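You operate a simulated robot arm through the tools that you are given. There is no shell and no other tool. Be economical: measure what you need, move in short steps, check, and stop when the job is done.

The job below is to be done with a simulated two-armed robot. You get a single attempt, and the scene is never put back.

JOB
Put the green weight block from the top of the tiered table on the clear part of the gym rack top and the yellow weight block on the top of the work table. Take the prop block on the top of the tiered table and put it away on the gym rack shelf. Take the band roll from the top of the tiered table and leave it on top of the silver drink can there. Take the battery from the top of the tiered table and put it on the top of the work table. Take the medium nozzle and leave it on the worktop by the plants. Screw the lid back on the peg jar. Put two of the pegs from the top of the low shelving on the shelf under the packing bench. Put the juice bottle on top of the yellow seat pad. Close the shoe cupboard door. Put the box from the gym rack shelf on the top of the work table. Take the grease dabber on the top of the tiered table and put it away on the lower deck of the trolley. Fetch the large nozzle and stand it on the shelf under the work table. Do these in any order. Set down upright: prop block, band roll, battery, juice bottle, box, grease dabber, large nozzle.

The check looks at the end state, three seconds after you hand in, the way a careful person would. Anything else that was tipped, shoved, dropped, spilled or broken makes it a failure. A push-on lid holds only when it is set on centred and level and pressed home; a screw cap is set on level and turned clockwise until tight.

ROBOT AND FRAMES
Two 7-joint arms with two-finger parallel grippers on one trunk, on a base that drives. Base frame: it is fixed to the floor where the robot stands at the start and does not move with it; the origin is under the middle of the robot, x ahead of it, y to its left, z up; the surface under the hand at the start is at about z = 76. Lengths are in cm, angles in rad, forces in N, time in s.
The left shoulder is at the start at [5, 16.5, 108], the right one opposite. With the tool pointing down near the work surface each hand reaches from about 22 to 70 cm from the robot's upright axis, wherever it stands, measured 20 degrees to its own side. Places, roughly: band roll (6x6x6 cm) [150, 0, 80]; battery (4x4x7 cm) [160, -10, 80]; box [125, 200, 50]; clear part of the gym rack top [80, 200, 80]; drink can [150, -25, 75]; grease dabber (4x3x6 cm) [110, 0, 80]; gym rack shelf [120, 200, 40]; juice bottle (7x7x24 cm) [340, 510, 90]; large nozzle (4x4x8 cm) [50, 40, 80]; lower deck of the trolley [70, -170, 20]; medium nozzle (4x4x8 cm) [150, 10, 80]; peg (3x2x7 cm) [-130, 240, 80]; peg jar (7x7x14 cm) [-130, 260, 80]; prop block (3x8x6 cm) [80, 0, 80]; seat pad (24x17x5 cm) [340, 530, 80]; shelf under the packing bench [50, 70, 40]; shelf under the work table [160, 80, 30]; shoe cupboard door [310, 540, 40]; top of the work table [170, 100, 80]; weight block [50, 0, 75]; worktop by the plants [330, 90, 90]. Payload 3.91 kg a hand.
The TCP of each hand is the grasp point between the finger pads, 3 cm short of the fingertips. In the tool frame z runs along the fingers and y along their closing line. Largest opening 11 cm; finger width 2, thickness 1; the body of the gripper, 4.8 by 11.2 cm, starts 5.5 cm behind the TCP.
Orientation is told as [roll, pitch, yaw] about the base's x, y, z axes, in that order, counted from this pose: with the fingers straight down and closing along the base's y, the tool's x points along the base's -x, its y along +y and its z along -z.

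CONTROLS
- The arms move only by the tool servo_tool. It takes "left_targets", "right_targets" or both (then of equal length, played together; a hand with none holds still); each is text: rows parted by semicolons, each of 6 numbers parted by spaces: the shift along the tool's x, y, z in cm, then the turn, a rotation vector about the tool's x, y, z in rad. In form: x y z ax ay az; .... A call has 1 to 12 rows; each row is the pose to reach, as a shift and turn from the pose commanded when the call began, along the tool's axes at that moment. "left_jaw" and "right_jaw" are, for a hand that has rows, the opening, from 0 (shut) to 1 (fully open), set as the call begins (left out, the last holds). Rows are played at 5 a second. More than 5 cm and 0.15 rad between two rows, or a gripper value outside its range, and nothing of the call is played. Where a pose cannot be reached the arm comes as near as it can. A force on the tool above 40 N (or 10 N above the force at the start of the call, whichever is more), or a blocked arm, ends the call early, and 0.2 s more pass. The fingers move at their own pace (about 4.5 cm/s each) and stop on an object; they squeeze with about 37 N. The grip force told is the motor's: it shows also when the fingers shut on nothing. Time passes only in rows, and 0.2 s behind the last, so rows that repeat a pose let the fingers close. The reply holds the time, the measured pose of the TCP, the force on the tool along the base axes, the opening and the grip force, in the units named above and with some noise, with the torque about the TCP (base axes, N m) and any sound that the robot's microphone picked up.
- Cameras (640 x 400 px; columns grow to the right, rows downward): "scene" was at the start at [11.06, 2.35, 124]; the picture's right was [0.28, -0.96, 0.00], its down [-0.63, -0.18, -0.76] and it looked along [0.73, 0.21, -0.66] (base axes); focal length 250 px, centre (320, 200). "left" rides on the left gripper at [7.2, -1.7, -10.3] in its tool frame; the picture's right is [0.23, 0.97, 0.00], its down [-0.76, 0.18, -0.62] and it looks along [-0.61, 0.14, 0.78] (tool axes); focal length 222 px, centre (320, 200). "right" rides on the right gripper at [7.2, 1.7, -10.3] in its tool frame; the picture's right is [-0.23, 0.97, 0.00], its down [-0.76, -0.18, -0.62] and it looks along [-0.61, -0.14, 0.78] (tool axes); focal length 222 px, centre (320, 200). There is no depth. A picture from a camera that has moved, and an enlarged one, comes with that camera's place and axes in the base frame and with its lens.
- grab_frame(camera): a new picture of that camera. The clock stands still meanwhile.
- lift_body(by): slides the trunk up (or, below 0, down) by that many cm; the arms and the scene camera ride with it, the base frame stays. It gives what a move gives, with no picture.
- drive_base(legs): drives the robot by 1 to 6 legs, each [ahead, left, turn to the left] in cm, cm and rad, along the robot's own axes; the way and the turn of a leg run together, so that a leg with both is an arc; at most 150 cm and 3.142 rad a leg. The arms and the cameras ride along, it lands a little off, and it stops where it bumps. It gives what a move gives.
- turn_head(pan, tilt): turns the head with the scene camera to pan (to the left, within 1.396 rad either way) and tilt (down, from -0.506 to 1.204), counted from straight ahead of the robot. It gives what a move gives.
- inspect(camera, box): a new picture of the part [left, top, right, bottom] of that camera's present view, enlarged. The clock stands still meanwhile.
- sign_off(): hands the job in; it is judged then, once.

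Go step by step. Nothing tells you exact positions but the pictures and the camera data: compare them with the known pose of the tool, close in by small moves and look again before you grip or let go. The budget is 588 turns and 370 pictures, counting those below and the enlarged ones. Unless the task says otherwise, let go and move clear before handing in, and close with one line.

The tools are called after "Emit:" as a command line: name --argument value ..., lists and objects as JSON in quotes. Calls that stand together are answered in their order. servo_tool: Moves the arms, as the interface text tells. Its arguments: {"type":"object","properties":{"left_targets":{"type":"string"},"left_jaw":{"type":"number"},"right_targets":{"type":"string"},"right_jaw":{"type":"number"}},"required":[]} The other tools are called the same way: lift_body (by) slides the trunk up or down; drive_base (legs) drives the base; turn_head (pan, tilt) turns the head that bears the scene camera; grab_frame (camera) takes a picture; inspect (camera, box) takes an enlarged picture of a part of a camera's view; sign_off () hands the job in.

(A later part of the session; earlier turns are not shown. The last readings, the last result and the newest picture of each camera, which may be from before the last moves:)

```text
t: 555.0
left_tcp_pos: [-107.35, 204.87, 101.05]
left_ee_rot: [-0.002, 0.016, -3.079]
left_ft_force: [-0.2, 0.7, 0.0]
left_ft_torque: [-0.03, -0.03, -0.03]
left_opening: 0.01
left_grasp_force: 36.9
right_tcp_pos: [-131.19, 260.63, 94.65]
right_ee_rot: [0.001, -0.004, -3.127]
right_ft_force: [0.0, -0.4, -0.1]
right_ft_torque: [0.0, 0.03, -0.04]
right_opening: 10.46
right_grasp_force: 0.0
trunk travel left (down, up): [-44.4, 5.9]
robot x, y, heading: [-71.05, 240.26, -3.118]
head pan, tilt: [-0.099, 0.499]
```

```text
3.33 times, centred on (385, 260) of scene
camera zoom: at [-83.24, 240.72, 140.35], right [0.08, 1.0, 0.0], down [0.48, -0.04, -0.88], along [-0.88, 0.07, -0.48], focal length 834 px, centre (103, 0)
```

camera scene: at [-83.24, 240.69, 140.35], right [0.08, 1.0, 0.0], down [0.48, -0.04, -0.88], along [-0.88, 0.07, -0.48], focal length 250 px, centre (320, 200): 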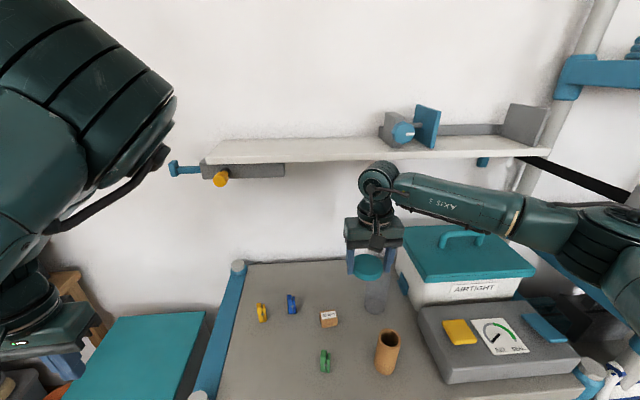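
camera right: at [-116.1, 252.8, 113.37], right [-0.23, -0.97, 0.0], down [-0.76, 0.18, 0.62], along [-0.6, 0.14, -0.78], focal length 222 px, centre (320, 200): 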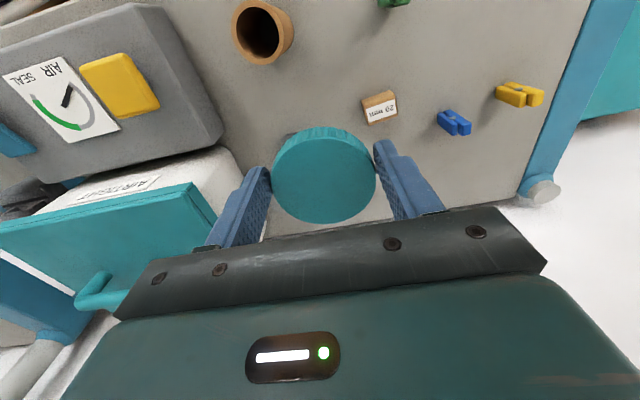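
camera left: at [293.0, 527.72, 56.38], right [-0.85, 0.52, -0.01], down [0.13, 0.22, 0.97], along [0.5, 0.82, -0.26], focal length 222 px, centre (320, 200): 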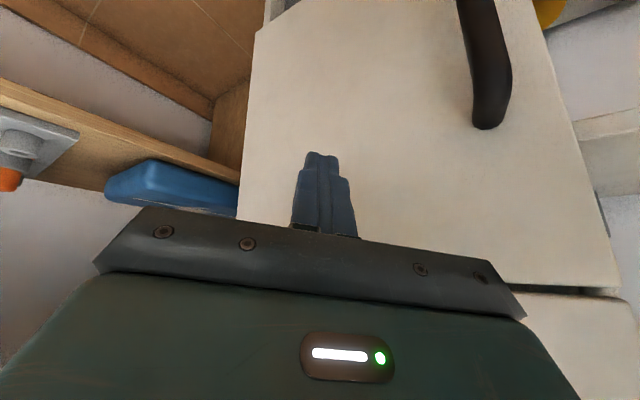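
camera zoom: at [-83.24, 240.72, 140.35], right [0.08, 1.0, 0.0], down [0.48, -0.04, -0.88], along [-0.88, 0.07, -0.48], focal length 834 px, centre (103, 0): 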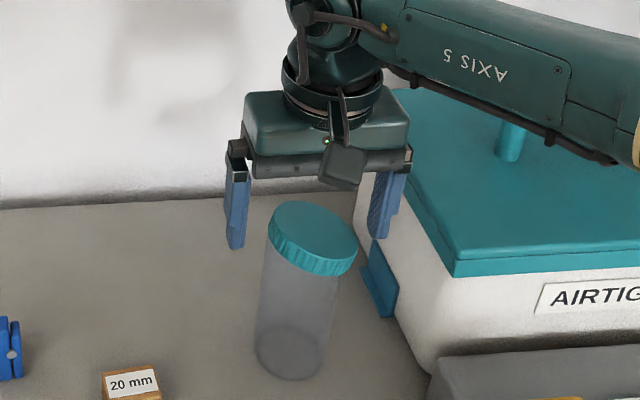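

Emit:
servo_tool --right_targets "0.4 0 0 0 0 0; 0.4 0 0 0 0 0; 0.4 0 0 0 0 0; 0.4 0 0 0 0 0; 0.4 0 0 0 0 0; 0.4 0 0 0 0 0" --right_jaw 0

Emit:
inspect --camera "right" --box '[200, 60, 440, 240]'

Emit:
inspect --camera "scene" --box '[340, 200, 430, 320]'

```text
t: 556.4
left_tcp_pos: [-106.93, 204.87, 101.31]
left_ee_rot: [-0.005, 0.012, -3.08]
left_ft_force: [0.3, 0.1, -0.5]
left_ft_torque: [-0.02, 0.01, -0.02]
left_opening: 0.0
left_grasp_force: 37.0
right_tcp_pos: [-130.78, 260.84, 95.29]
right_ee_rot: [-0.002, -0.01, -3.129]
right_ft_force: [0.2, 0.4, 27.5]
right_ft_torque: [1.0, 0.18, 0.0]
right_opening: 4.57
right_grasp_force: 36.5
trunk travel left (down, up): [-44.4, 5.9]
robot x, y, heading: [-71.36, 240.07, -3.126]
head pan, tilt: [-0.099, 0.499]
```

```text
2.22 times, centred on (320, 150) of right
camera zoom: at [-123.51, 259.2, 105.47], right [-0.21, -0.98, 0.0], down [-0.76, 0.17, 0.63], along [-0.62, 0.13, -0.78], focal length 494 px, centre (320, 311)
```

zoom: 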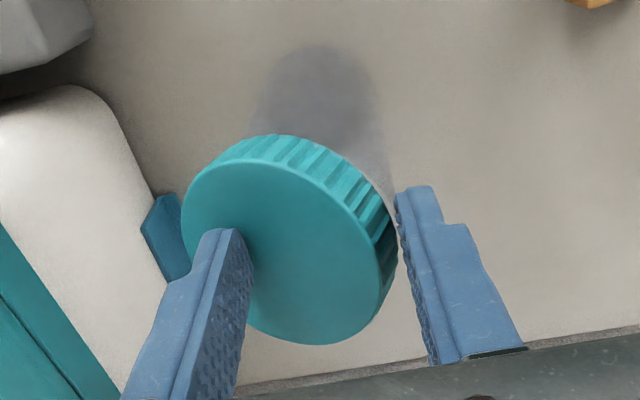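

```text
3.33 times, centred on (385, 260) of scene
camera zoom: at [-82.94, 240.6, 140.4], right [0.08, 1.0, 0.0], down [0.47, -0.04, -0.88], along [-0.88, 0.07, -0.48], focal length 834 px, centre (103, 0)
```

zoom: 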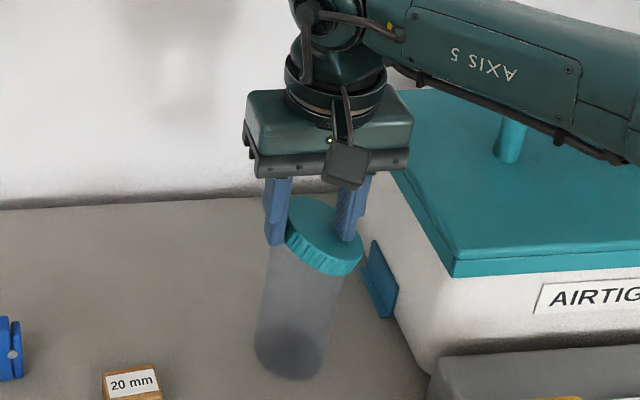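

That grip pushes on the lid's top. Open again and instead grip across x, then take the lid back off and start clean.

Emit:
servo_tool --right_targets "0 0 0 0 0 0; 0 0 0 0 0 0; 0 0 0 0 0 0; 0 0 0 0 0 0" --right_jaw 0.95

Emit:
inspect --camera "scene" --box '[340, 200, 430, 320]'

Emit:
inspect --camera "right" --box '[200, 60, 440, 240]'

```text
t: 557.4
left_tcp_pos: [-107.05, 204.87, 101.2]
left_ee_rot: [-0.006, 0.013, -3.077]
left_ft_force: [0.2, 0.6, -0.1]
left_ft_torque: [-0.01, -0.02, 0.0]
left_opening: 0.02
left_grasp_force: 36.8
right_tcp_pos: [-130.7, 260.85, 94.93]
right_ee_rot: [-0.003, -0.007, -3.129]
right_ft_force: [1.0, 3.3, 22.0]
right_ft_torque: [1.28, -0.06, -0.1]
right_opening: 10.65
right_grasp_force: 1.9
trunk travel left (down, up): [-44.4, 5.9]
robot x, y, heading: [-71.37, 240.23, -3.121]
head pan, tilt: [-0.099, 0.499]
```

```text
3.33 times, centred on (385, 260) of scene
camera zoom: at [-82.97, 240.65, 140.37], right [0.08, 1.0, 0.0], down [0.48, -0.04, -0.88], along [-0.88, 0.07, -0.48], focal length 834 px, centre (103, 0)
```

zoom: 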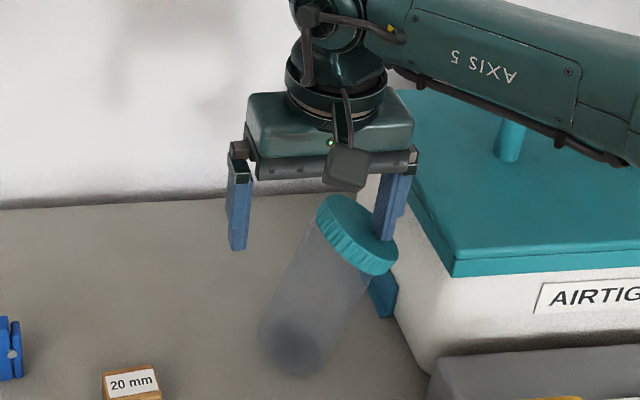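

```text
2.22 times, centred on (320, 150) of right
camera zoom: at [-123.49, 259.29, 105.27], right [-0.21, -0.98, 0.0], down [-0.76, 0.17, 0.63], along [-0.61, 0.13, -0.78], focal length 494 px, centre (320, 311)
```

zoom: 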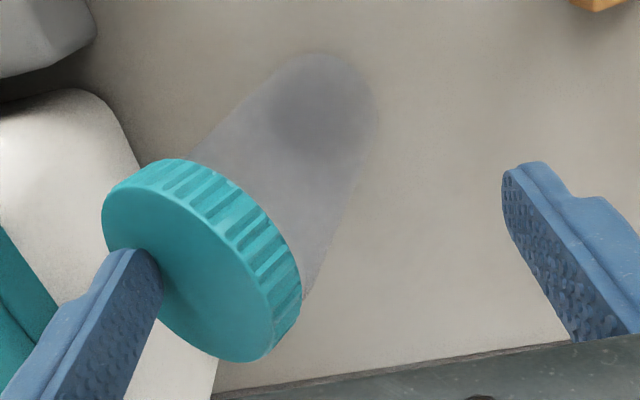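

The jar itself is leaning (the lid is threaded on it and it got lifted and set down crooked). I raise the hand clear and look.

Emit:
servo_tool --right_targets "0 0 -0.5 0 0 0; 0 0 -1.5 0 0 0; 0 0 -4 0 0 0; 0 0 -8 0 0 0; 0 0 -10 0 0 0"

Emit:
inspect --camera "scene" --box '[320, 190, 470, 330]'

Emit:
grab_frame --camera "right"

```text
t: 558.5
left_tcp_pos: [-107.2, 204.87, 101.08]
left_ee_rot: [-0.004, 0.015, -3.079]
left_ft_force: [-0.7, 0.6, -1.0]
left_ft_torque: [-0.01, -0.03, 0.01]
left_opening: 0.0
left_grasp_force: 37.3
right_tcp_pos: [-130.8, 260.83, 104.79]
right_ee_rot: [0.001, -0.001, -3.126]
right_ft_force: [0.0, 0.8, 0.6]
right_ft_torque: [0.0, -0.03, 0.01]
right_opening: 10.47
right_grasp_force: 0.1
trunk travel left (down, up): [-44.4, 5.9]
robot x, y, heading: [-71.34, 240.23, -3.118]
head pan, tilt: [-0.099, 0.499]
```

```text
2.86 times, centred on (395, 260) of scene
camera zoom: at [-83.23, 240.72, 140.34], right [0.08, 1.0, 0.0], down [0.48, -0.04, -0.88], along [-0.88, 0.07, -0.48], focal length 715 px, centre (106, 29)
```

zoom: 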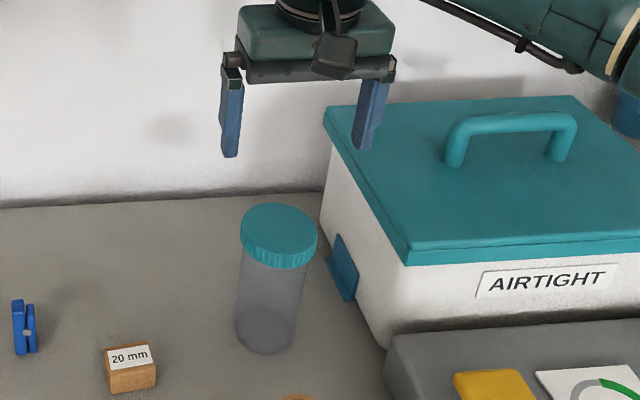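

```text
141 pictures are left
camera right: at [-123.62, 259.24, 115.06], right [-0.21, -0.98, 0.0], down [-0.76, 0.17, 0.62], along [-0.61, 0.13, -0.78], focal length 222 px, centre (320, 200)
```

right: 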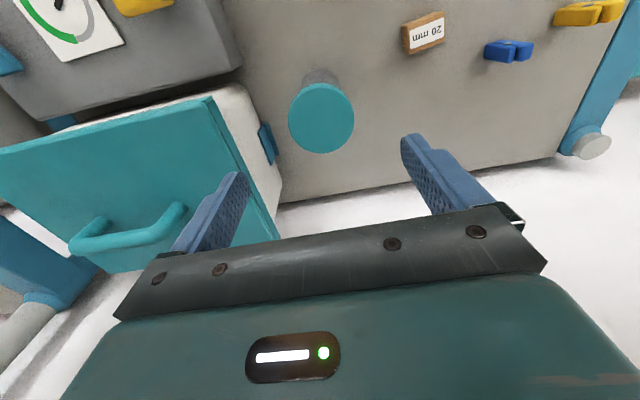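

The jar sprang back upright with the lid on it. Now grip the lid again (wrist rewound) and tighten without lifting.

Emit:
servo_tool --right_targets "0 0.3 2 0 0 -0.12; 0 0.3 4 0 0 -0.24; 0 0.3 6 0 0 -0.36; 0 0.3 8 0 0 -0.42; 0 0.3 9.8 0 0 -0.42; 0 0.3 9.8 0 0 -0.42"

Emit:
inspect --camera "right" --box '[200, 60, 440, 240]'

```text
t: 560.0
left_tcp_pos: [-107.2, 204.98, 101.07]
left_ee_rot: [-0.004, 0.017, -3.079]
left_ft_force: [0.0, -0.7, -0.1]
left_ft_torque: [0.0, 0.01, -0.01]
left_opening: 0.0
left_grasp_force: 36.5
right_tcp_pos: [-130.87, 260.48, 94.78]
right_ee_rot: [0.0, -0.001, -2.707]
right_ft_force: [-0.6, -0.5, -0.5]
right_ft_torque: [-0.01, -0.03, -0.01]
right_opening: 10.44
right_grasp_force: 0.0
trunk travel left (down, up): [-44.4, 5.9]
robot x, y, heading: [-71.27, 239.91, -3.118]
head pan, tilt: [-0.099, 0.499]
```

```text
2.22 times, centred on (320, 150) of right
camera zoom: at [-123.68, 262.07, 105.11], right [0.2, -0.98, 0.0], down [-0.76, -0.16, 0.63], along [-0.61, -0.13, -0.78], focal length 494 px, centre (320, 311)
```

zoom: 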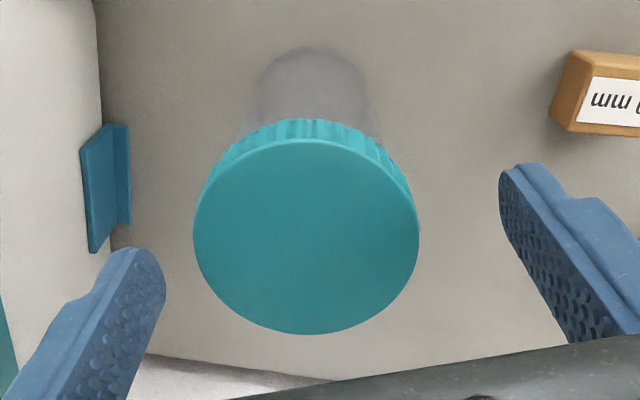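

Emit:
servo_tool --right_targets "0.2 -0.6 0 0 0 0; 0.2 -0.6 0.5 0 0 0; 0.2 -0.6 0.5 0 0 0"

Emit:
servo_tool --right_targets "0 0 0 0 0 0; 0 0 0 0 0 0; 0 0 0 0 0 0; 0 0 0 0 0 0; 0 0 0 0 0 0" --right_jaw 0

Emit:
inspect --camera "right" --box '[200, 60, 440, 240]'

```text
t: 560.8
left_tcp_pos: [-107.25, 205.01, 101.18]
left_ee_rot: [-0.002, 0.014, -3.077]
left_ft_force: [0.8, 0.2, -0.7]
left_ft_torque: [0.02, 0.0, -0.05]
left_opening: 0.0
left_grasp_force: 37.4
right_tcp_pos: [-131.02, 261.23, 94.28]
right_ee_rot: [0.001, -0.003, -2.709]
right_ft_force: [1.3, -0.6, 0.7]
right_ft_torque: [-0.01, 0.01, -0.02]
right_opening: 10.43
right_grasp_force: 0.0
trunk travel left (down, up): [-44.4, 5.9]
robot x, y, heading: [-71.21, 240.29, -3.116]
head pan, tilt: [-0.099, 0.499]
```

```text
t: 562.0
left_tcp_pos: [-107.22, 204.94, 101.13]
left_ee_rot: [-0.004, 0.016, -3.079]
left_ft_force: [0.1, 0.1, -0.3]
left_ft_torque: [0.0, 0.0, -0.02]
left_opening: 0.0
left_grasp_force: 37.4
right_tcp_pos: [-131.13, 261.19, 94.31]
right_ee_rot: [0.001, -0.004, -2.71]
right_ft_force: [0.1, -0.9, 0.4]
right_ft_torque: [0.01, 0.01, -0.03]
right_opening: 7.02
right_grasp_force: 37.9
trunk travel left (down, up): [-44.4, 5.9]
robot x, y, heading: [-71.22, 240.13, -3.121]
head pan, tilt: [-0.099, 0.499]
```

```text
2.22 times, centred on (320, 150) of right
camera zoom: at [-123.78, 262.75, 104.67], right [0.2, -0.98, 0.0], down [-0.76, -0.16, 0.63], along [-0.61, -0.13, -0.78], focal length 494 px, centre (320, 311)
```

zoom: 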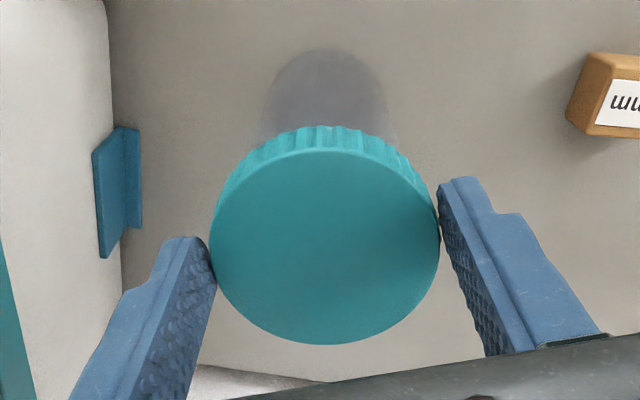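

Well centred now. Turn clockwise with light pressure.

Emit:
servo_tool --right_targets "0 0 0.2 0 0 0.15; 0 0 0.3 0 0 0.3; 0 0 0.3 0 0 0.45; 0 0 0.3 0 0 0.6; 0 0 0.3 0 0 0.75; 0 0 0.3 0 0 0.9; 0 0 0.3 0 0 1.05; 0 0 0.3 0 0 1.2; 0 0 0.3 0 0 1.35; 0 0 0.3 0 0 1.5; 0 0 0.3 0 0 1.65; 0 0 0.3 0 0 1.8"

Emit:
inspect --camera "right" --box '[200, 60, 440, 240]'

Emit:
inspect --camera "scene" --box '[320, 190, 470, 330]'

```text
t: 564.5
left_tcp_pos: [-107.03, 204.88, 101.17]
left_ee_rot: [-0.005, 0.016, -3.079]
left_ft_force: [0.2, 0.5, -0.1]
left_ft_torque: [-0.03, 0.03, 0.02]
left_opening: 0.01
left_grasp_force: 37.3
right_tcp_pos: [-131.05, 261.1, 94.36]
right_ee_rot: [0.006, -0.003, 1.773]
right_ft_force: [-5.4, 1.0, 16.3]
right_ft_torque: [0.25, 0.32, -0.01]
right_opening: 6.99
right_grasp_force: 36.9
trunk travel left (down, up): [-44.4, 5.9]
robot x, y, heading: [-71.23, 240.07, -3.124]
head pan, tilt: [-0.099, 0.499]
```

```text
2.22 times, centred on (320, 150) of right
camera zoom: at [-131.19, 253.68, 104.53], right [-1.0, 0.03, 0.01], down [0.02, 0.78, 0.62], along [0.01, 0.62, -0.78], focal length 494 px, centre (320, 311)
```

zoom: 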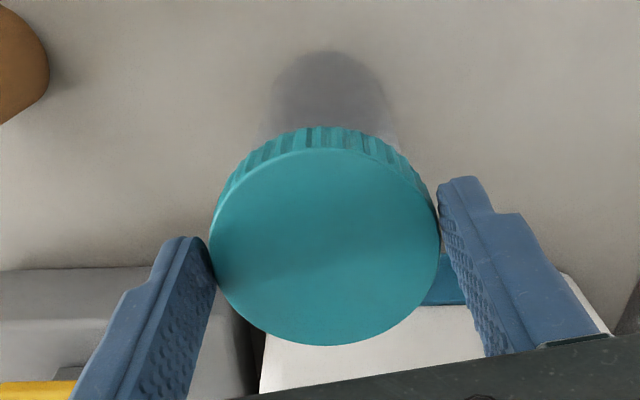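

```text
2.86 times, centred on (395, 260) of scene
camera zoom: at [-83.1, 240.67, 140.36], right [0.08, 1.0, 0.0], down [0.48, -0.04, -0.88], along [-0.88, 0.07, -0.48], focal length 715 px, centre (106, 29)
```

zoom: 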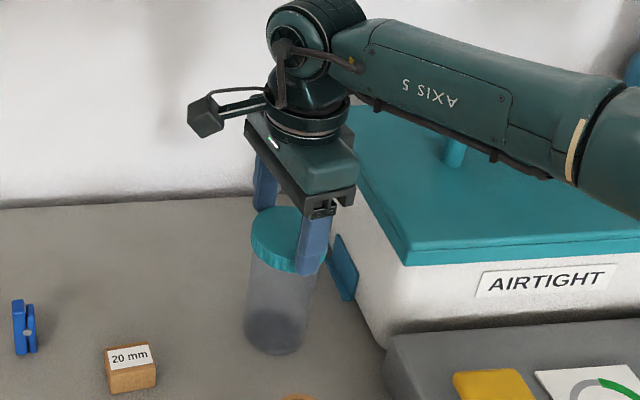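

No tightness felt yet; keep turning clockwise as far as the wrist allows.

Emit:
servo_tool --right_targets "0 0 0.1 0 0 0.15; 0 0 0.2 0 0 0.3; 0 0 0.2 0 0 0.45; 0 0 0.2 0 0 0.6; 0 0 0.2 0 0 0.75; 0 0 0.2 0 0 0.9; 0 0 0.2 0 0 1.05; 0 0 0.2 0 0 1.2; 0 0 0.2 0 0 1.35; 0 0 0.2 0 0 1.5; 0 0 0.2 0 0 1.65; 0 0 0.2 0 0 1.8"

```text
t: 567.1
left_tcp_pos: [-107.04, 204.85, 101.21]
left_ee_rot: [-0.005, 0.014, -3.08]
left_ft_force: [0.3, -0.2, 0.1]
left_ft_torque: [0.0, 0.01, 0.0]
left_opening: 0.0
left_grasp_force: 36.6
right_tcp_pos: [-130.74, 260.92, 94.08]
right_ee_rot: [-0.003, 0.005, -0.027]
right_ft_force: [1.5, 5.7, 22.9]
right_ft_torque: [0.33, -0.15, 0.0]
right_opening: 7.0
right_grasp_force: 36.8
trunk travel left (down, up): [-44.4, 5.9]
robot x, y, heading: [-71.44, 239.75, -3.119]
head pan, tilt: [-0.099, 0.499]
```

Emit:
servo_tool --right_targets "0 0 0 0 0 0.15; 0 0 0 0 0 0.3; 0 0 0 0 0 0.45; 0 0 0 0 0 0.6; 0 0 0 0 0 0.75; 0 0 0 0 0 0.9; 0 0 0 0 0 1.0"

Emit:
inspect --camera "scene" --box '[320, 190, 470, 330]'

```text
t: 568.8
left_tcp_pos: [-106.95, 204.85, 101.15]
left_ee_rot: [-0.006, 0.014, -3.079]
left_ft_force: [0.1, 0.4, -0.4]
left_ft_torque: [0.01, 0.01, 0.01]
left_opening: 0.0
left_grasp_force: 36.9
right_tcp_pos: [-130.74, 261.03, 94.05]
right_ee_rot: [-0.006, 0.0, -1.027]
right_ft_force: [5.3, -1.3, 16.9]
right_ft_torque: [-0.4, -0.41, 0.04]
right_opening: 6.99
right_grasp_force: 36.5
trunk travel left (down, up): [-44.4, 5.9]
robot x, y, heading: [-71.22, 240.33, -3.119]
head pan, tilt: [-0.099, 0.499]
```

```text
2.86 times, centred on (395, 260) of scene
camera zoom: at [-83.0, 240.64, 140.37], right [0.08, 1.0, 0.0], down [0.48, -0.04, -0.88], along [-0.88, 0.07, -0.48], focal length 715 px, centre (106, 29)
```

zoom: 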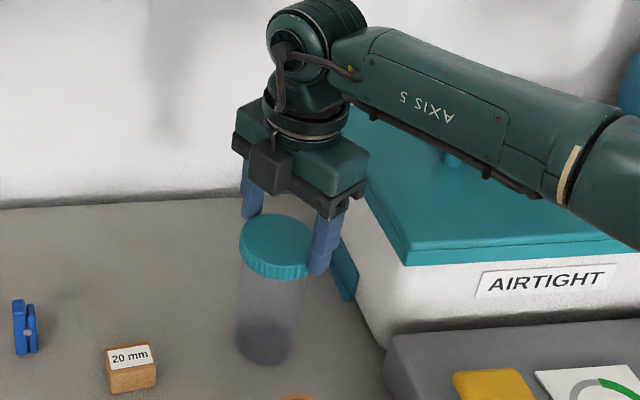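

Emit:
inspect --camera "scene" --box '[360, 255, 410, 320]'

Emit:
inspect --camera "right" --box '[220, 60, 420, 240]'

```text
6.15 times, centred on (385, 288) of scene
camera zoom: at [-83.0, 240.64, 140.37], right [0.08, 1.0, 0.0], down [0.48, -0.04, -0.88], along [-0.88, 0.07, -0.48], focal length 1541 px, centre (-80, -338)
```

zoom: 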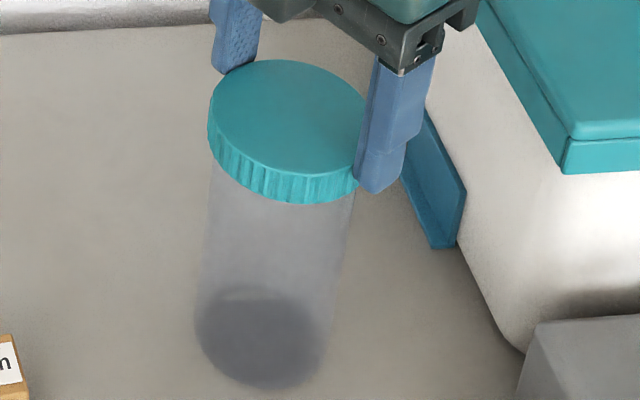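

```text
2.22 times, centred on (320, 150) of right
camera zoom: at [-133.09, 268.11, 104.31], right [0.95, 0.31, 0.0], down [0.25, -0.74, 0.62], along [0.19, -0.59, -0.78], focal length 494 px, centre (320, 311)
```

zoom: 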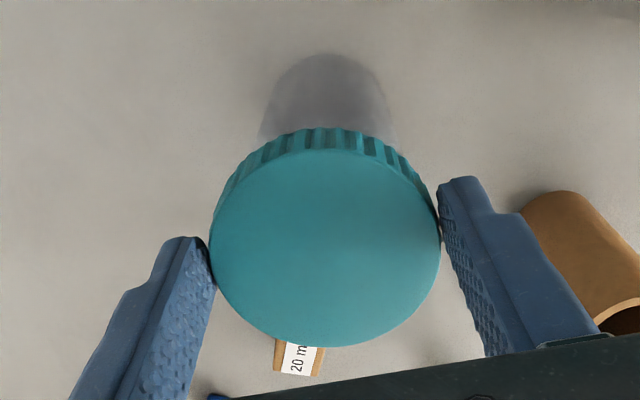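

Emit:
servo_tool --right_targets "0 0 0.3 0 0 0.15; 0 0 0.4 0 0 0.3; 0 0 0.4 0 0 0.45; 0 0 0.4 0 0 0.6; 0 0 0.4 0 0 0.75; 0 0 0.4 0 0 0.9"

Emit:
inspect --camera "scene" --box '[360, 255, 410, 320]'

```text
t: 570.1
left_tcp_pos: [-106.92, 204.83, 101.15]
left_ee_rot: [-0.006, 0.012, -3.08]
left_ft_force: [-0.2, -0.4, 0.2]
left_ft_torque: [-0.04, 0.0, -0.02]
left_opening: 0.0
left_grasp_force: 36.8
right_tcp_pos: [-130.95, 261.06, 93.98]
right_ee_rot: [-0.013, -0.005, -1.927]
right_ft_force: [-1.2, -3.6, 28.8]
right_ft_torque: [0.02, 0.13, 0.04]
right_opening: 7.0
right_grasp_force: 37.6
trunk travel left (down, up): [-44.4, 5.9]
robot x, y, heading: [-71.5, 240.0, -3.123]
head pan, tilt: [-0.099, 0.499]
```

```text
6.15 times, centred on (385, 288) of scene
camera zoom: at [-82.93, 240.56, 140.39], right [0.08, 1.0, 0.0], down [0.47, -0.04, -0.88], along [-0.88, 0.07, -0.48], focal length 1541 px, centre (-80, -338)
```

zoom: 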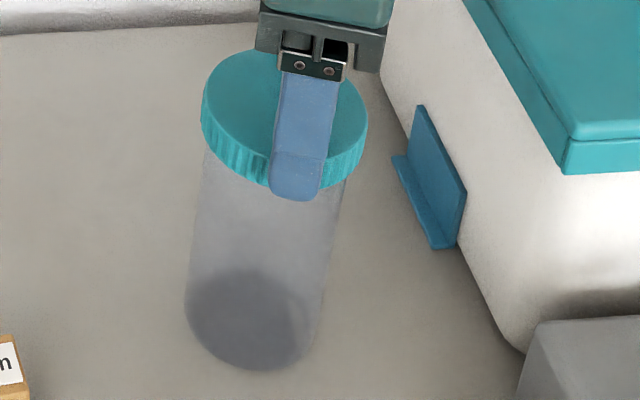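

I test engagement by lifting 0.8 cm: if the jar comes along, the thread is engaged.

Emit:
servo_tool --right_targets "0 0 -0.5 0 0 0; 0 0 -0.9 0 0 0; 0 0 -1.3 0 0 0; 0 0 -1.3 0 0 0"

Emit:
inspect --camera "scene" --box '[360, 255, 410, 320]'

```text
t: 571.1
left_tcp_pos: [-107.2, 204.88, 101.16]
left_ee_rot: [-0.004, 0.015, -3.081]
left_ft_force: [-0.7, 0.3, 0.2]
left_ft_torque: [0.02, 0.01, -0.01]
left_opening: 0.0
left_grasp_force: 36.6
right_tcp_pos: [-130.94, 261.14, 94.67]
right_ee_rot: [0.001, 0.003, -1.927]
right_ft_force: [-0.2, -0.8, -1.8]
right_ft_torque: [0.0, -0.02, 0.04]
right_opening: 7.0
right_grasp_force: 37.0
trunk travel left (down, up): [-44.4, 5.9]
robot x, y, heading: [-71.09, 239.97, -3.119]
head pan, tilt: [-0.099, 0.499]
```

```text
6.15 times, centred on (385, 288) of scene
camera zoom: at [-83.26, 240.73, 140.34], right [0.08, 1.0, 0.0], down [0.48, -0.04, -0.88], along [-0.88, 0.07, -0.48], focal length 1541 px, centre (-80, -338)
```

zoom: 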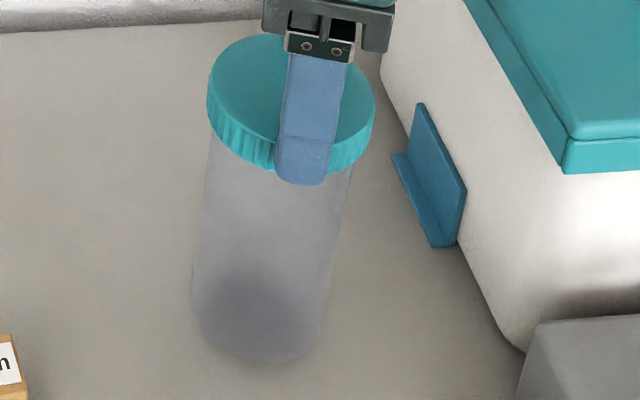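

The jar lifts with the lid — it is engaged and turns as one. Set it down gently and release.

Emit:
servo_tool --right_targets "0 0 0.3 0 0 0; 0 0 0.5 0 0 0; 0 0 0.65 0 0 0; 0 0 0.75 0 0 0"

Emit:
servo_tool --right_targets "0 0 0.05 0 0 0.1; 0 0 0.1 0 0 0.25; 0 0 0.2 0 0 0.4; 0 0 0.2 0 0 0.5"

```text
t: 572.1
left_tcp_pos: [-107.23, 204.88, 101.15]
left_ee_rot: [-0.004, 0.015, -3.079]
left_ft_force: [-0.3, -0.4, -0.3]
left_ft_torque: [0.0, -0.02, 0.04]
left_opening: 0.03
left_grasp_force: 36.8
right_tcp_pos: [-130.98, 261.08, 94.03]
right_ee_rot: [-0.002, -0.002, -1.922]
right_ft_force: [0.1, 0.1, -1.0]
right_ft_torque: [0.0, -0.03, 0.02]
right_opening: 7.0
right_grasp_force: 37.2
trunk travel left (down, up): [-44.4, 5.9]
robot x, y, heading: [-70.74, 240.17, -3.117]
head pan, tilt: [-0.099, 0.499]
```

```text
t: 573.1
left_tcp_pos: [-107.13, 204.85, 101.2]
left_ee_rot: [-0.005, 0.016, -3.078]
left_ft_force: [0.5, -0.8, -0.2]
left_ft_torque: [-0.01, -0.03, 0.02]
left_opening: 0.01
left_grasp_force: 36.9
right_tcp_pos: [-131.0, 260.93, 94.02]
right_ee_rot: [-0.004, -0.006, -2.424]
right_ft_force: [-2.6, -0.1, 8.3]
right_ft_torque: [0.18, 0.4, 0.03]
right_opening: 6.99
right_grasp_force: 37.4
trunk travel left (down, up): [-44.4, 5.9]
robot x, y, heading: [-71.35, 240.17, -3.119]
head pan, tilt: [-0.099, 0.499]
```

Emit:
servo_tool --right_targets "0 0 0 0 0 0; 0 0 0 0 0 0; 0 0 0 0 0 0; 0 0 -2 0 0 0; 0 0 -5 0 0 0; 0 0 -9 0 0 0; 0 0 -13 0 0 0" --right_jaw 0.85

Emit:
inspect --camera "scene" --box '[320, 190, 470, 330]'

```text
t: 574.8
left_tcp_pos: [-107.18, 204.81, 101.12]
left_ee_rot: [-0.004, 0.015, -3.079]
left_ft_force: [-0.8, -0.8, 0.7]
left_ft_torque: [0.01, 0.01, -0.01]
left_opening: 0.01
left_grasp_force: 37.0
right_tcp_pos: [-131.03, 260.95, 106.96]
right_ee_rot: [0.001, -0.002, -2.423]
right_ft_force: [0.2, 0.4, -0.1]
right_ft_torque: [-0.03, -0.02, 0.01]
right_opening: 9.35
right_grasp_force: 0.0
trunk travel left (down, up): [-44.4, 5.9]
robot x, y, heading: [-71.38, 239.91, -3.124]
head pan, tilt: [-0.099, 0.499]
```

```text
2.86 times, centred on (395, 260) of scene
camera zoom: at [-83.21, 240.69, 140.35], right [0.08, 1.0, 0.0], down [0.48, -0.04, -0.88], along [-0.88, 0.07, -0.48], focal length 715 px, centre (106, 29)
```

zoom: 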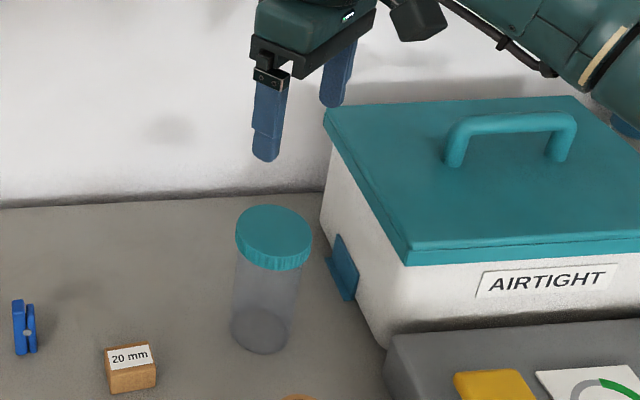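

Jar closed and upright. Now I unwind the wrist while moving toward the green peg.

Emit:
servo_tool --right_targets "-0.1 1.8 0 0 0 -0.14; -0.3 3.5 0 0 0 -0.29; -0.4 5.3 0 0 0 -0.43; -0.6 7 0 0 0 -0.58; -0.7 8.8 0 0 0 -0.72; -0.8 10.6 0 0 0 -0.87; -1 12.3 0 0 0 -1.01; -1.1 14 0 0 0 -1.16; -1.3 15.8 0 0 0 -1.3; -1.4 17.6 0 0 0 -1.45; -1.6 19.3 0 0 0 -1.6; -1.7 21.1 0 0 0 -1.74"

Emit:
servo_tool --right_targets "0 0 0 0 0 -0.15; 0 0 0 0 0 -0.3; 0 0 0 0 0 -0.45; 0 0 0 0 0 -0.6; 0 0 0 0 0 -0.75; 0 0 0 0 0 -0.9; 0 0 0 0 0 -1.05; 0 0 0 0 0 -1.2; 0 0 0 0 0 -1.35; 0 0 0 0 0 -1.5; 0 0 0 0 0 -1.65; 0 0 0 0 0 -1.8"

Emit:
servo_tool --right_targets "0 0 0 0 0 -0.15; 0 0 0 0 0 -0.3; 0 0 0 0 0 -0.45; 0 0 0 0 0 -0.6; 0 0 0 0 0 -0.75; 0 0 0 0 0 -0.9; 0 0 0 0 0 -1.05; 0 0 0 0 0 -1.2; 0 0 0 0 0 -1.35; 0 0 0 0 0 -1.5; 0 0 0 0 0 -1.65; 0 0 0 0 0 -1.8"

Emit:
grab_frame --camera "right"

```text
t: 577.4
left_tcp_pos: [-107.17, 204.9, 101.12]
left_ee_rot: [-0.007, 0.017, -3.079]
left_ft_force: [0.1, 0.4, -0.4]
left_ft_torque: [0.02, -0.01, -0.02]
left_opening: 0.03
left_grasp_force: 36.8
right_tcp_pos: [-118.32, 244.17, 106.77]
right_ee_rot: [0.0, 0.003, -0.682]
right_ft_force: [0.0, -0.2, 0.2]
right_ft_torque: [0.04, 0.0, 0.0]
right_opening: 9.34
right_grasp_force: 0.1
trunk travel left (down, up): [-44.4, 5.9]
robot x, y, heading: [-71.36, 240.19, -3.119]
head pan, tilt: [-0.099, 0.499]
```

```text
t: 580.0
left_tcp_pos: [-107.1, 204.92, 101.1]
left_ee_rot: [-0.003, 0.015, -3.08]
left_ft_force: [-0.5, 0.5, 0.2]
left_ft_torque: [-0.04, 0.0, 0.01]
left_opening: 0.0
left_grasp_force: 36.8
right_tcp_pos: [-118.32, 244.12, 107.01]
right_ee_rot: [0.002, 0.001, 1.118]
right_ft_force: [-1.2, -0.8, -0.3]
right_ft_torque: [0.01, 0.01, 0.03]
right_opening: 9.32
right_grasp_force: 0.0
trunk travel left (down, up): [-44.4, 5.9]
robot x, y, heading: [-71.31, 239.94, -3.121]
head pan, tilt: [-0.099, 0.499]
```

```text
t: 582.5
left_tcp_pos: [-107.2, 204.88, 101.09]
left_ee_rot: [-0.004, 0.015, -3.079]
left_ft_force: [-0.2, -0.1, -0.1]
left_ft_torque: [0.02, -0.01, -0.02]
left_opening: 0.01
left_grasp_force: 37.2
right_tcp_pos: [-118.27, 244.09, 106.76]
right_ee_rot: [0.003, -0.003, 2.918]
right_ft_force: [0.5, -0.2, 1.4]
right_ft_torque: [-0.04, 0.0, -0.02]
right_opening: 9.37
right_grasp_force: 0.0
trunk travel left (down, up): [-44.4, 5.9]
robot x, y, heading: [-71.16, 239.81, -3.122]
head pan, tilt: [-0.099, 0.499]
```

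```text
130 pictures are left
camera right: at [-111.63, 240.85, 117.04], right [-0.44, -0.9, 0.0], down [-0.7, 0.34, 0.62], along [-0.56, 0.27, -0.78], focal length 222 px, centre (320, 200)
```

right: 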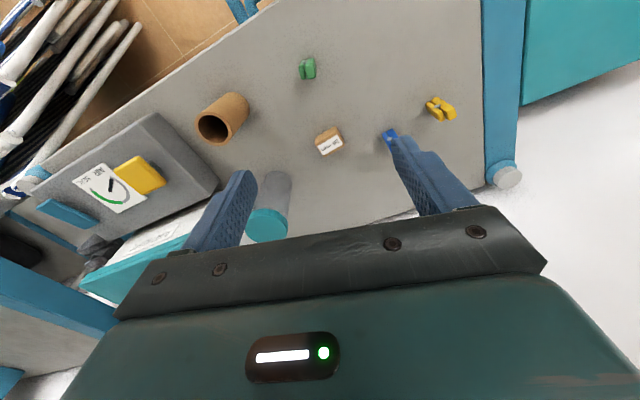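

Emit:
servo_tool --right_targets "1 -0.4 4 0 0 -0.1; 2.1 -0.9 8 0 0 -0.2; 2.1 -0.9 13 0 0 -0.22; 2.1 -0.9 13 0 0 -0.22" --right_jaw 0.7

Emit:
inspect --camera "right" --box '[200, 40, 440, 220]'

```text
t: 583.5
left_tcp_pos: [-107.2, 204.97, 101.13]
left_ee_rot: [-0.002, 0.015, -3.079]
left_ft_force: [-0.9, -0.7, 0.7]
left_ft_torque: [0.0, 0.03, 0.01]
left_opening: 0.03
left_grasp_force: 36.6
right_tcp_pos: [-116.07, 244.61, 93.76]
right_ee_rot: [0.002, -0.005, 3.134]
right_ft_force: [-0.2, 0.3, 0.8]
right_ft_torque: [0.01, 0.02, 0.0]
right_opening: 7.71
right_grasp_force: 0.2
trunk travel left (down, up): [-44.4, 5.9]
robot x, y, heading: [-71.39, 240.25, -3.117]
head pan, tilt: [-0.099, 0.499]
```

```text
2.22 times, centred on (320, 130) of right
camera zoom: at [-108.95, 242.85, 104.06], right [-0.23, -0.97, 0.0], down [-0.76, 0.18, 0.63], along [-0.61, 0.14, -0.78], focal length 494 px, centre (320, 356)
```

zoom: 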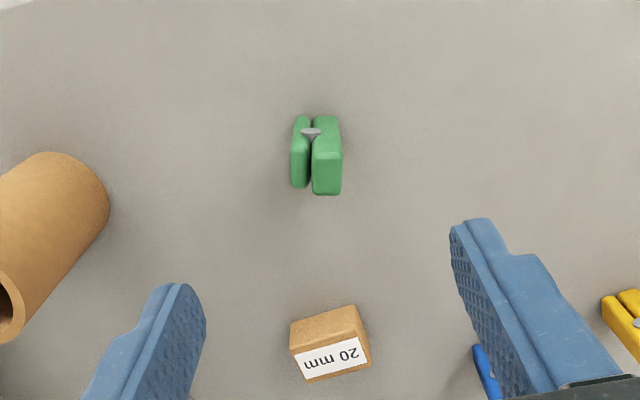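

Emit:
servo_tool --right_targets "0.6 0.2 4 0 0 0; 0.6 0.2 8 0 0 0; 0.6 0.2 11.6 0 0 0; 0.6 0.2 11.6 0 0 0"

Emit:
servo_tool --right_targets "0 0 0 0 0 0; 0 0 0 0 0 0; 0 0 0 0 0 0; 0 0 0 0 0 0; 0 0 0 0 0 0; 0 0 0 0 0 0" --right_jaw 0

Emit:
inspect --camera "right" --box '[200, 60, 440, 240]'

```text
t: 584.5
left_tcp_pos: [-107.1, 204.97, 101.15]
left_ee_rot: [-0.003, 0.016, -3.08]
left_ft_force: [0.0, -0.6, 0.7]
left_ft_torque: [-0.01, 0.0, 0.02]
left_opening: 0.02
left_grasp_force: 37.1
right_tcp_pos: [-115.42, 244.57, 82.18]
right_ee_rot: [0.002, -0.004, 3.137]
right_ft_force: [1.1, -0.3, 1.1]
right_ft_torque: [0.0, -0.04, 0.01]
right_opening: 7.7
right_grasp_force: 0.0
trunk travel left (down, up): [-44.4, 5.9]
robot x, y, heading: [-71.45, 239.89, -3.124]
head pan, tilt: [-0.099, 0.499]
```

```text
t: 586.0
left_tcp_pos: [-107.31, 204.77, 101.16]
left_ee_rot: [-0.004, 0.016, -3.079]
left_ft_force: [0.5, -0.7, -0.2]
left_ft_torque: [0.0, -0.02, -0.02]
left_opening: 0.0
left_grasp_force: 37.3
right_tcp_pos: [-115.31, 244.61, 82.16]
right_ee_rot: [0.0, -0.003, 3.136]
right_ft_force: [0.9, 0.3, -0.3]
right_ft_torque: [-0.02, -0.02, 0.03]
right_opening: 2.08
right_grasp_force: 36.9
trunk travel left (down, up): [-44.4, 5.9]
robot x, y, heading: [-71.6, 240.22, -3.122]
head pan, tilt: [-0.099, 0.499]
```

```text
2.22 times, centred on (320, 150) of right
camera zoom: at [-108.17, 242.83, 92.42], right [-0.23, -0.97, 0.0], down [-0.76, 0.18, 0.62], along [-0.61, 0.14, -0.78], focal length 494 px, centre (320, 311)
```

zoom: 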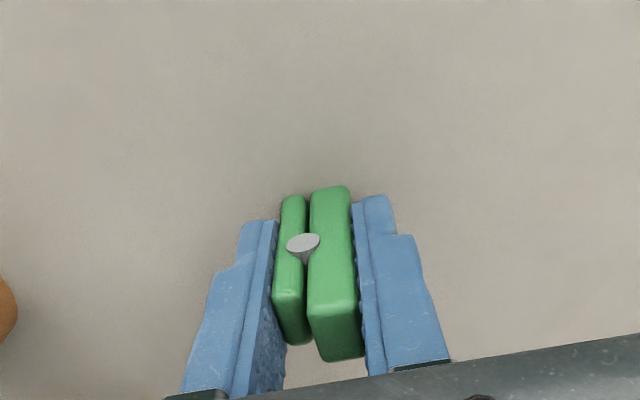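

Green peg gripped. Lift it, shift the robot +12 in y, and try the yellow peg with the left hand.

Emit:
servo_tool --right_targets "0 0 -4.5 0 0 0; 0 0 -9 0 0 0; 0 0 -13.5 0 0 0; 0 0 -18 0 0 0; 0 0 -22 0 0 0; 4 -2 -24 0 0 0; 8 -4 -26 0 0 0; 12 -6 -26 0 0 0"

Emit:
drive_base --legs '[[0, -13, 0]]'

Emit:
servo_tool --left_targets "-4 0 0 0 0 0; -8 0 0 0 0 0; -12 -1 0 0 0 0; -16 -3 0 0 0 0; -20 -5 0 0 0 0; -21.5 -9 0 0 0 0; -21.5 -12 0 0 0 0; -21.5 -12 0 0 0 0" --left_jaw 0.7

Emit:
grab_frame --camera "left"

```text
t: 587.8
left_tcp_pos: [-107.09, 205.02, 101.14]
left_ee_rot: [-0.002, 0.016, -3.076]
left_ft_force: [0.2, -0.2, -0.6]
left_ft_torque: [-0.01, -0.01, -0.03]
left_opening: 0.0
left_grasp_force: 37.4
right_tcp_pos: [-103.22, 250.47, 108.21]
right_ee_rot: [-0.001, -0.002, 3.133]
right_ft_force: [0.1, -0.2, 0.6]
right_ft_torque: [-0.02, 0.0, -0.02]
right_opening: 2.08
right_grasp_force: 37.1
trunk travel left (down, up): [-44.4, 5.9]
robot x, y, heading: [-71.33, 240.14, -3.121]
head pan, tilt: [-0.099, 0.499]
```

```text
t: 589.5
left_tcp_pos: [-107.52, 217.94, 101.18]
left_ee_rot: [-0.002, 0.017, -3.078]
left_ft_force: [0.6, 0.5, 0.4]
left_ft_torque: [-0.04, -0.02, -0.01]
left_opening: 0.0
left_grasp_force: 37.0
right_tcp_pos: [-103.59, 263.53, 108.09]
right_ee_rot: [0.002, -0.004, 3.134]
right_ft_force: [-0.4, -0.1, 0.6]
right_ft_torque: [0.02, -0.03, 0.01]
right_opening: 2.09
right_grasp_force: 37.4
trunk travel left (down, up): [-44.4, 5.9]
robot x, y, heading: [-71.2, 253.09, -3.125]
head pan, tilt: [-0.099, 0.499]
```

```text
t: 591.3
left_tcp_pos: [-129.76, 228.47, 100.87]
left_ee_rot: [-0.004, 0.016, -3.078]
left_ft_force: [-0.5, 0.3, 0.1]
left_ft_torque: [-0.01, 0.04, 0.0]
left_opening: 7.7
left_grasp_force: 0.1
right_tcp_pos: [-103.42, 263.35, 108.08]
right_ee_rot: [0.002, -0.002, 3.134]
right_ft_force: [0.6, 0.5, -0.6]
right_ft_torque: [-0.01, 0.02, -0.03]
right_opening: 2.08
right_grasp_force: 37.3
trunk travel left (down, up): [-44.4, 5.9]
robot x, y, heading: [-71.41, 252.82, -3.117]
head pan, tilt: [-0.099, 0.499]
```

```text
127 pictures are left
camera left: at [-122.94, 230.63, 111.23], right [0.29, -0.96, 0.0], down [-0.76, -0.23, 0.61], along [-0.58, -0.18, -0.79], focal length 222 px, centre (320, 200)
```

left: 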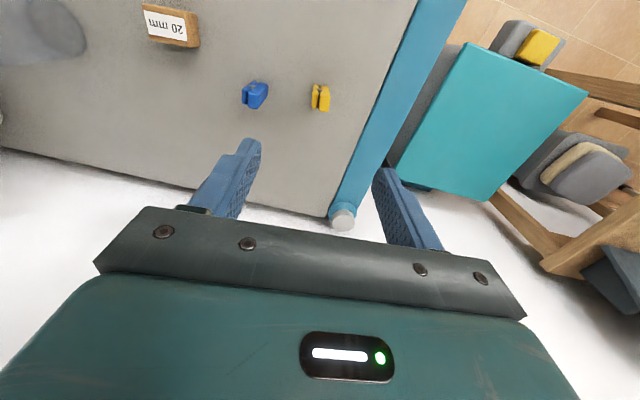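

Left arm reaches fine; the yellow peg is right below. Narrow the jaw and descend.

Emit:
servo_tool --left_targets "-0.3 0 4 0 0 0; -0.3 0 8 0 0 0; -0.3 0 10 0 0 0; -0.3 0 10 0 0 0" --left_jaw 0.5

Emit:
inspect --camera "left" --box '[200, 40, 440, 220]'

```text
t: 592.3
left_tcp_pos: [-129.66, 228.8, 90.91]
left_ee_rot: [-0.003, 0.017, -3.08]
left_ft_force: [0.0, -0.7, -0.8]
left_ft_torque: [0.03, -0.04, -0.04]
left_opening: 5.5
left_grasp_force: 0.1
right_tcp_pos: [-103.55, 263.4, 108.08]
right_ee_rot: [0.002, -0.001, 3.134]
right_ft_force: [-0.3, 0.0, 0.1]
right_ft_torque: [-0.01, 0.01, -0.01]
right_opening: 2.07
right_grasp_force: 37.5
trunk travel left (down, up): [-44.4, 5.9]
robot x, y, heading: [-71.49, 253.16, -3.122]
head pan, tilt: [-0.099, 0.499]
```

```text
2.22 times, centred on (320, 130) of left
camera zoom: at [-122.68, 231.0, 101.23], right [0.29, -0.96, 0.0], down [-0.76, -0.23, 0.61], along [-0.59, -0.17, -0.79], focal length 494 px, centre (320, 356)
```

zoom: 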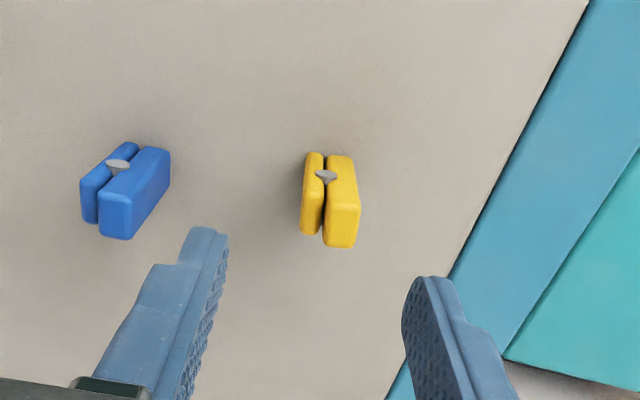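

Emit:
servo_tool --left_targets "0 0.3 4 0 0 0; 0 0.3 8 0 0 0; 0 0.3 8.8 0 0 0; 0 0.3 8.8 0 0 0"

Emit:
servo_tool --left_targets "0 0 0 0 0 0; 0 0 0 0 0 0; 0 0 0 0 0 0; 0 0 0 0 0 0; 0 0 0 0 0 0; 0 0 -2 0 0 0; 0 0 -6 0 0 0; 0 0 -10 0 0 0; 0 0 -14 0 0 0; 0 0 -18 0 0 0; 0 0 -22 0 0 0" --left_jaw 0

Emit:
grab_frame --camera "left"

```text
t: 593.3
left_tcp_pos: [-129.49, 228.49, 81.59]
left_ee_rot: [-0.006, 0.016, -3.079]
left_ft_force: [0.3, 0.5, 0.7]
left_ft_torque: [-0.02, 0.01, -0.04]
left_opening: 5.51
left_grasp_force: 0.0
right_tcp_pos: [-103.47, 263.47, 108.15]
right_ee_rot: [0.002, 0.0, 3.134]
right_ft_force: [0.4, 0.0, 0.6]
right_ft_torque: [-0.04, 0.04, -0.02]
right_opening: 2.08
right_grasp_force: 37.1
trunk travel left (down, up): [-44.4, 5.9]
robot x, y, heading: [-71.78, 253.33, -3.119]
head pan, tilt: [-0.099, 0.499]
```

```text
t: 595.7
left_tcp_pos: [-129.94, 228.22, 104.0]
left_ee_rot: [-0.002, 0.016, -3.078]
left_ft_force: [-0.5, 0.1, -1.1]
left_ft_torque: [0.03, 0.01, -0.01]
left_opening: 2.08
left_grasp_force: 36.9
right_tcp_pos: [-103.41, 263.32, 108.21]
right_ee_rot: [0.001, -0.003, 3.134]
right_ft_force: [-0.4, -0.4, 0.4]
right_ft_torque: [0.01, -0.01, -0.01]
right_opening: 2.1
right_grasp_force: 36.9
trunk travel left (down, up): [-44.4, 5.9]
robot x, y, heading: [-71.27, 252.79, -3.122]
head pan, tilt: [-0.099, 0.499]
```

```text
125 pictures are left
camera left: at [-123.18, 230.54, 114.48], right [0.29, -0.96, 0.0], down [-0.76, -0.23, 0.61], along [-0.58, -0.18, -0.79], focal length 222 px, centre (320, 200)
```

left: 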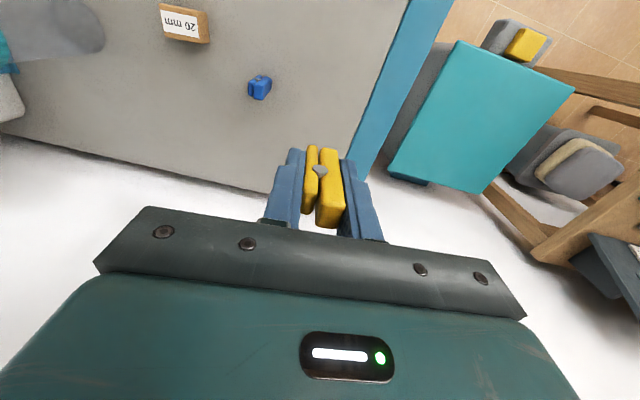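

Both pegs held. Back off, turn to face −y and look toward the packing bench.

Emit:
servo_tool --left_targets "4.5 0 0 0 0 0; 9 0 0 0 0 0; 13.5 0 0 0 0 0; 18 2 0 0 0 0; 22 4 0 0 0 0"

Emit:
drive_base --legs '[[-35, 0, 0], [0, 0, 1.57]]'

Emit:
turn_head --pan 0.15 --tilt 0.5

Emit:
grab_frame --camera "scene"

```text
t: 596.9
left_tcp_pos: [-108.12, 221.72, 104.46]
left_ee_rot: [-0.014, 0.016, -3.071]
left_ft_force: [1.0, 0.9, 0.2]
left_ft_torque: [0.01, -0.01, 0.02]
left_opening: 2.07
left_grasp_force: 36.8
left hand out of reach, approached as far as the arm can: row 2, 3, 4, 5
right_tcp_pos: [-103.38, 263.52, 108.24]
right_ee_rot: [0.002, -0.005, 3.134]
right_ft_force: [-0.4, -0.3, -0.2]
right_ft_torque: [-0.02, -0.02, -0.02]
right_opening: 2.08
right_grasp_force: 37.1
trunk travel left (down, up): [-44.4, 5.9]
robot x, y, heading: [-71.36, 252.94, -3.123]
head pan, tilt: [-0.099, 0.499]
```

```text
t: 603.0
left_tcp_pos: [-5.99, 216.34, 104.42]
left_ee_rot: [-0.016, 0.016, -1.532]
left_ft_force: [0.3, 0.0, 0.0]
left_ft_torque: [0.01, 0.0, 0.03]
left_opening: 2.07
left_grasp_force: 37.4
right_tcp_pos: [-47.49, 222.17, 108.15]
right_ee_rot: [0.001, -0.001, -1.609]
right_ft_force: [0.2, -0.5, 0.4]
right_ft_torque: [0.01, 0.05, -0.01]
right_opening: 2.06
right_grasp_force: 36.9
trunk travel left (down, up): [-44.4, 5.9]
robot x, y, heading: [-36.37, 253.56, -1.577]
head pan, tilt: [-0.099, 0.499]
```

```text
t: 603.7
left_tcp_pos: [-6.18, 216.39, 104.41]
left_ee_rot: [-0.017, 0.016, -1.527]
left_ft_force: [0.2, -0.1, -0.4]
left_ft_torque: [0.01, 0.01, 0.0]
left_opening: 2.08
left_grasp_force: 37.4
right_tcp_pos: [-47.55, 222.15, 108.22]
right_ee_rot: [0.002, -0.002, -1.608]
right_ft_force: [0.0, -0.1, 0.5]
right_ft_torque: [-0.01, -0.01, 0.03]
right_opening: 2.08
right_grasp_force: 37.0
trunk travel left (down, up): [-44.4, 5.9]
robot x, y, heading: [-36.06, 253.37, -1.574]
head pan, tilt: [0.15, 0.499]
```

```text
124 pictures are left
camera scene: at [-34.97, 241.9, 140.35], right [-0.99, -0.14, 0.0], down [-0.07, 0.47, -0.88], along [0.12, -0.87, -0.48], focal length 250 px, centre (320, 200)
```

scene: 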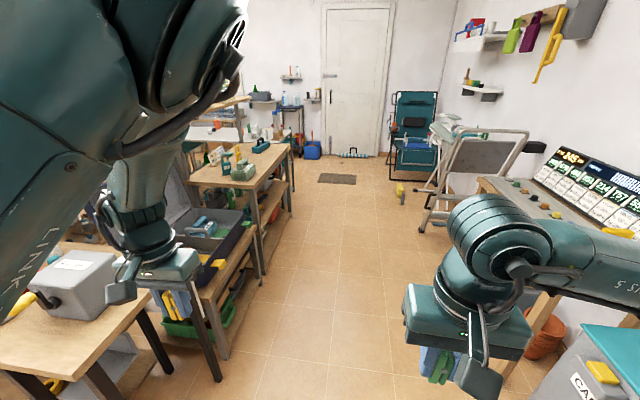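

Corridor is clear; the packing bench front edge is x≈18–23, y 20–118. Drive down and face it.

Emit:
drive_base --legs '[[130, -3, 0], [53, 0, 0], [0, 0, 1.57]]'

Emit:
turn_head --pan -0.15 --tilt 0.7

Emit:
grab_frame --camera "scene"

```text
t: 616.6
left_tcp_pos: [-2.6, 102.69, 104.39]
left_ee_rot: [-0.018, 0.016, 0.002]
left_ft_force: [0.3, -0.1, 0.2]
left_ft_torque: [-0.02, 0.02, 0.02]
left_opening: 2.09
left_grasp_force: 36.8
right_tcp_pos: [-10.22, 61.37, 108.09]
right_ee_rot: [0.002, -0.002, -0.076]
right_ft_force: [-0.7, 0.1, -0.5]
right_ft_torque: [0.03, 0.0, -0.01]
right_opening: 2.11
right_grasp_force: 36.8
trunk travel left (down, up): [-44.4, 5.9]
robot x, y, heading: [-41.07, 74.03, -0.052]
head pan, tilt: [0.15, 0.499]
```

```text
t: 617.4
left_tcp_pos: [-2.57, 102.56, 104.48]
left_ee_rot: [-0.019, 0.017, 0.002]
left_ft_force: [0.5, 0.1, 0.7]
left_ft_torque: [-0.01, 0.0, -0.03]
left_opening: 2.09
left_grasp_force: 37.5
right_tcp_pos: [-10.24, 61.3, 108.08]
right_ee_rot: [0.0, -0.001, -0.078]
right_ft_force: [0.0, -0.3, 0.2]
right_ft_torque: [-0.01, 0.02, 0.02]
right_opening: 2.05
right_grasp_force: 36.9
trunk travel left (down, up): [-44.4, 5.9]
robot x, y, heading: [-41.32, 73.86, -0.048]
head pan, tilt: [-0.15, 0.7]
```

```text
123 pictures are left
camera scene: at [-30.06, 72.1, 138.58], right [-0.2, -0.98, 0.0], down [-0.63, 0.13, -0.77], along [0.75, -0.15, -0.64], focal length 250 px, centre (320, 200)
```

scene: 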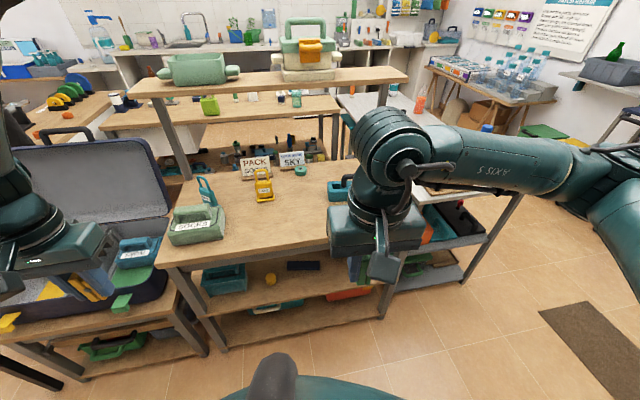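

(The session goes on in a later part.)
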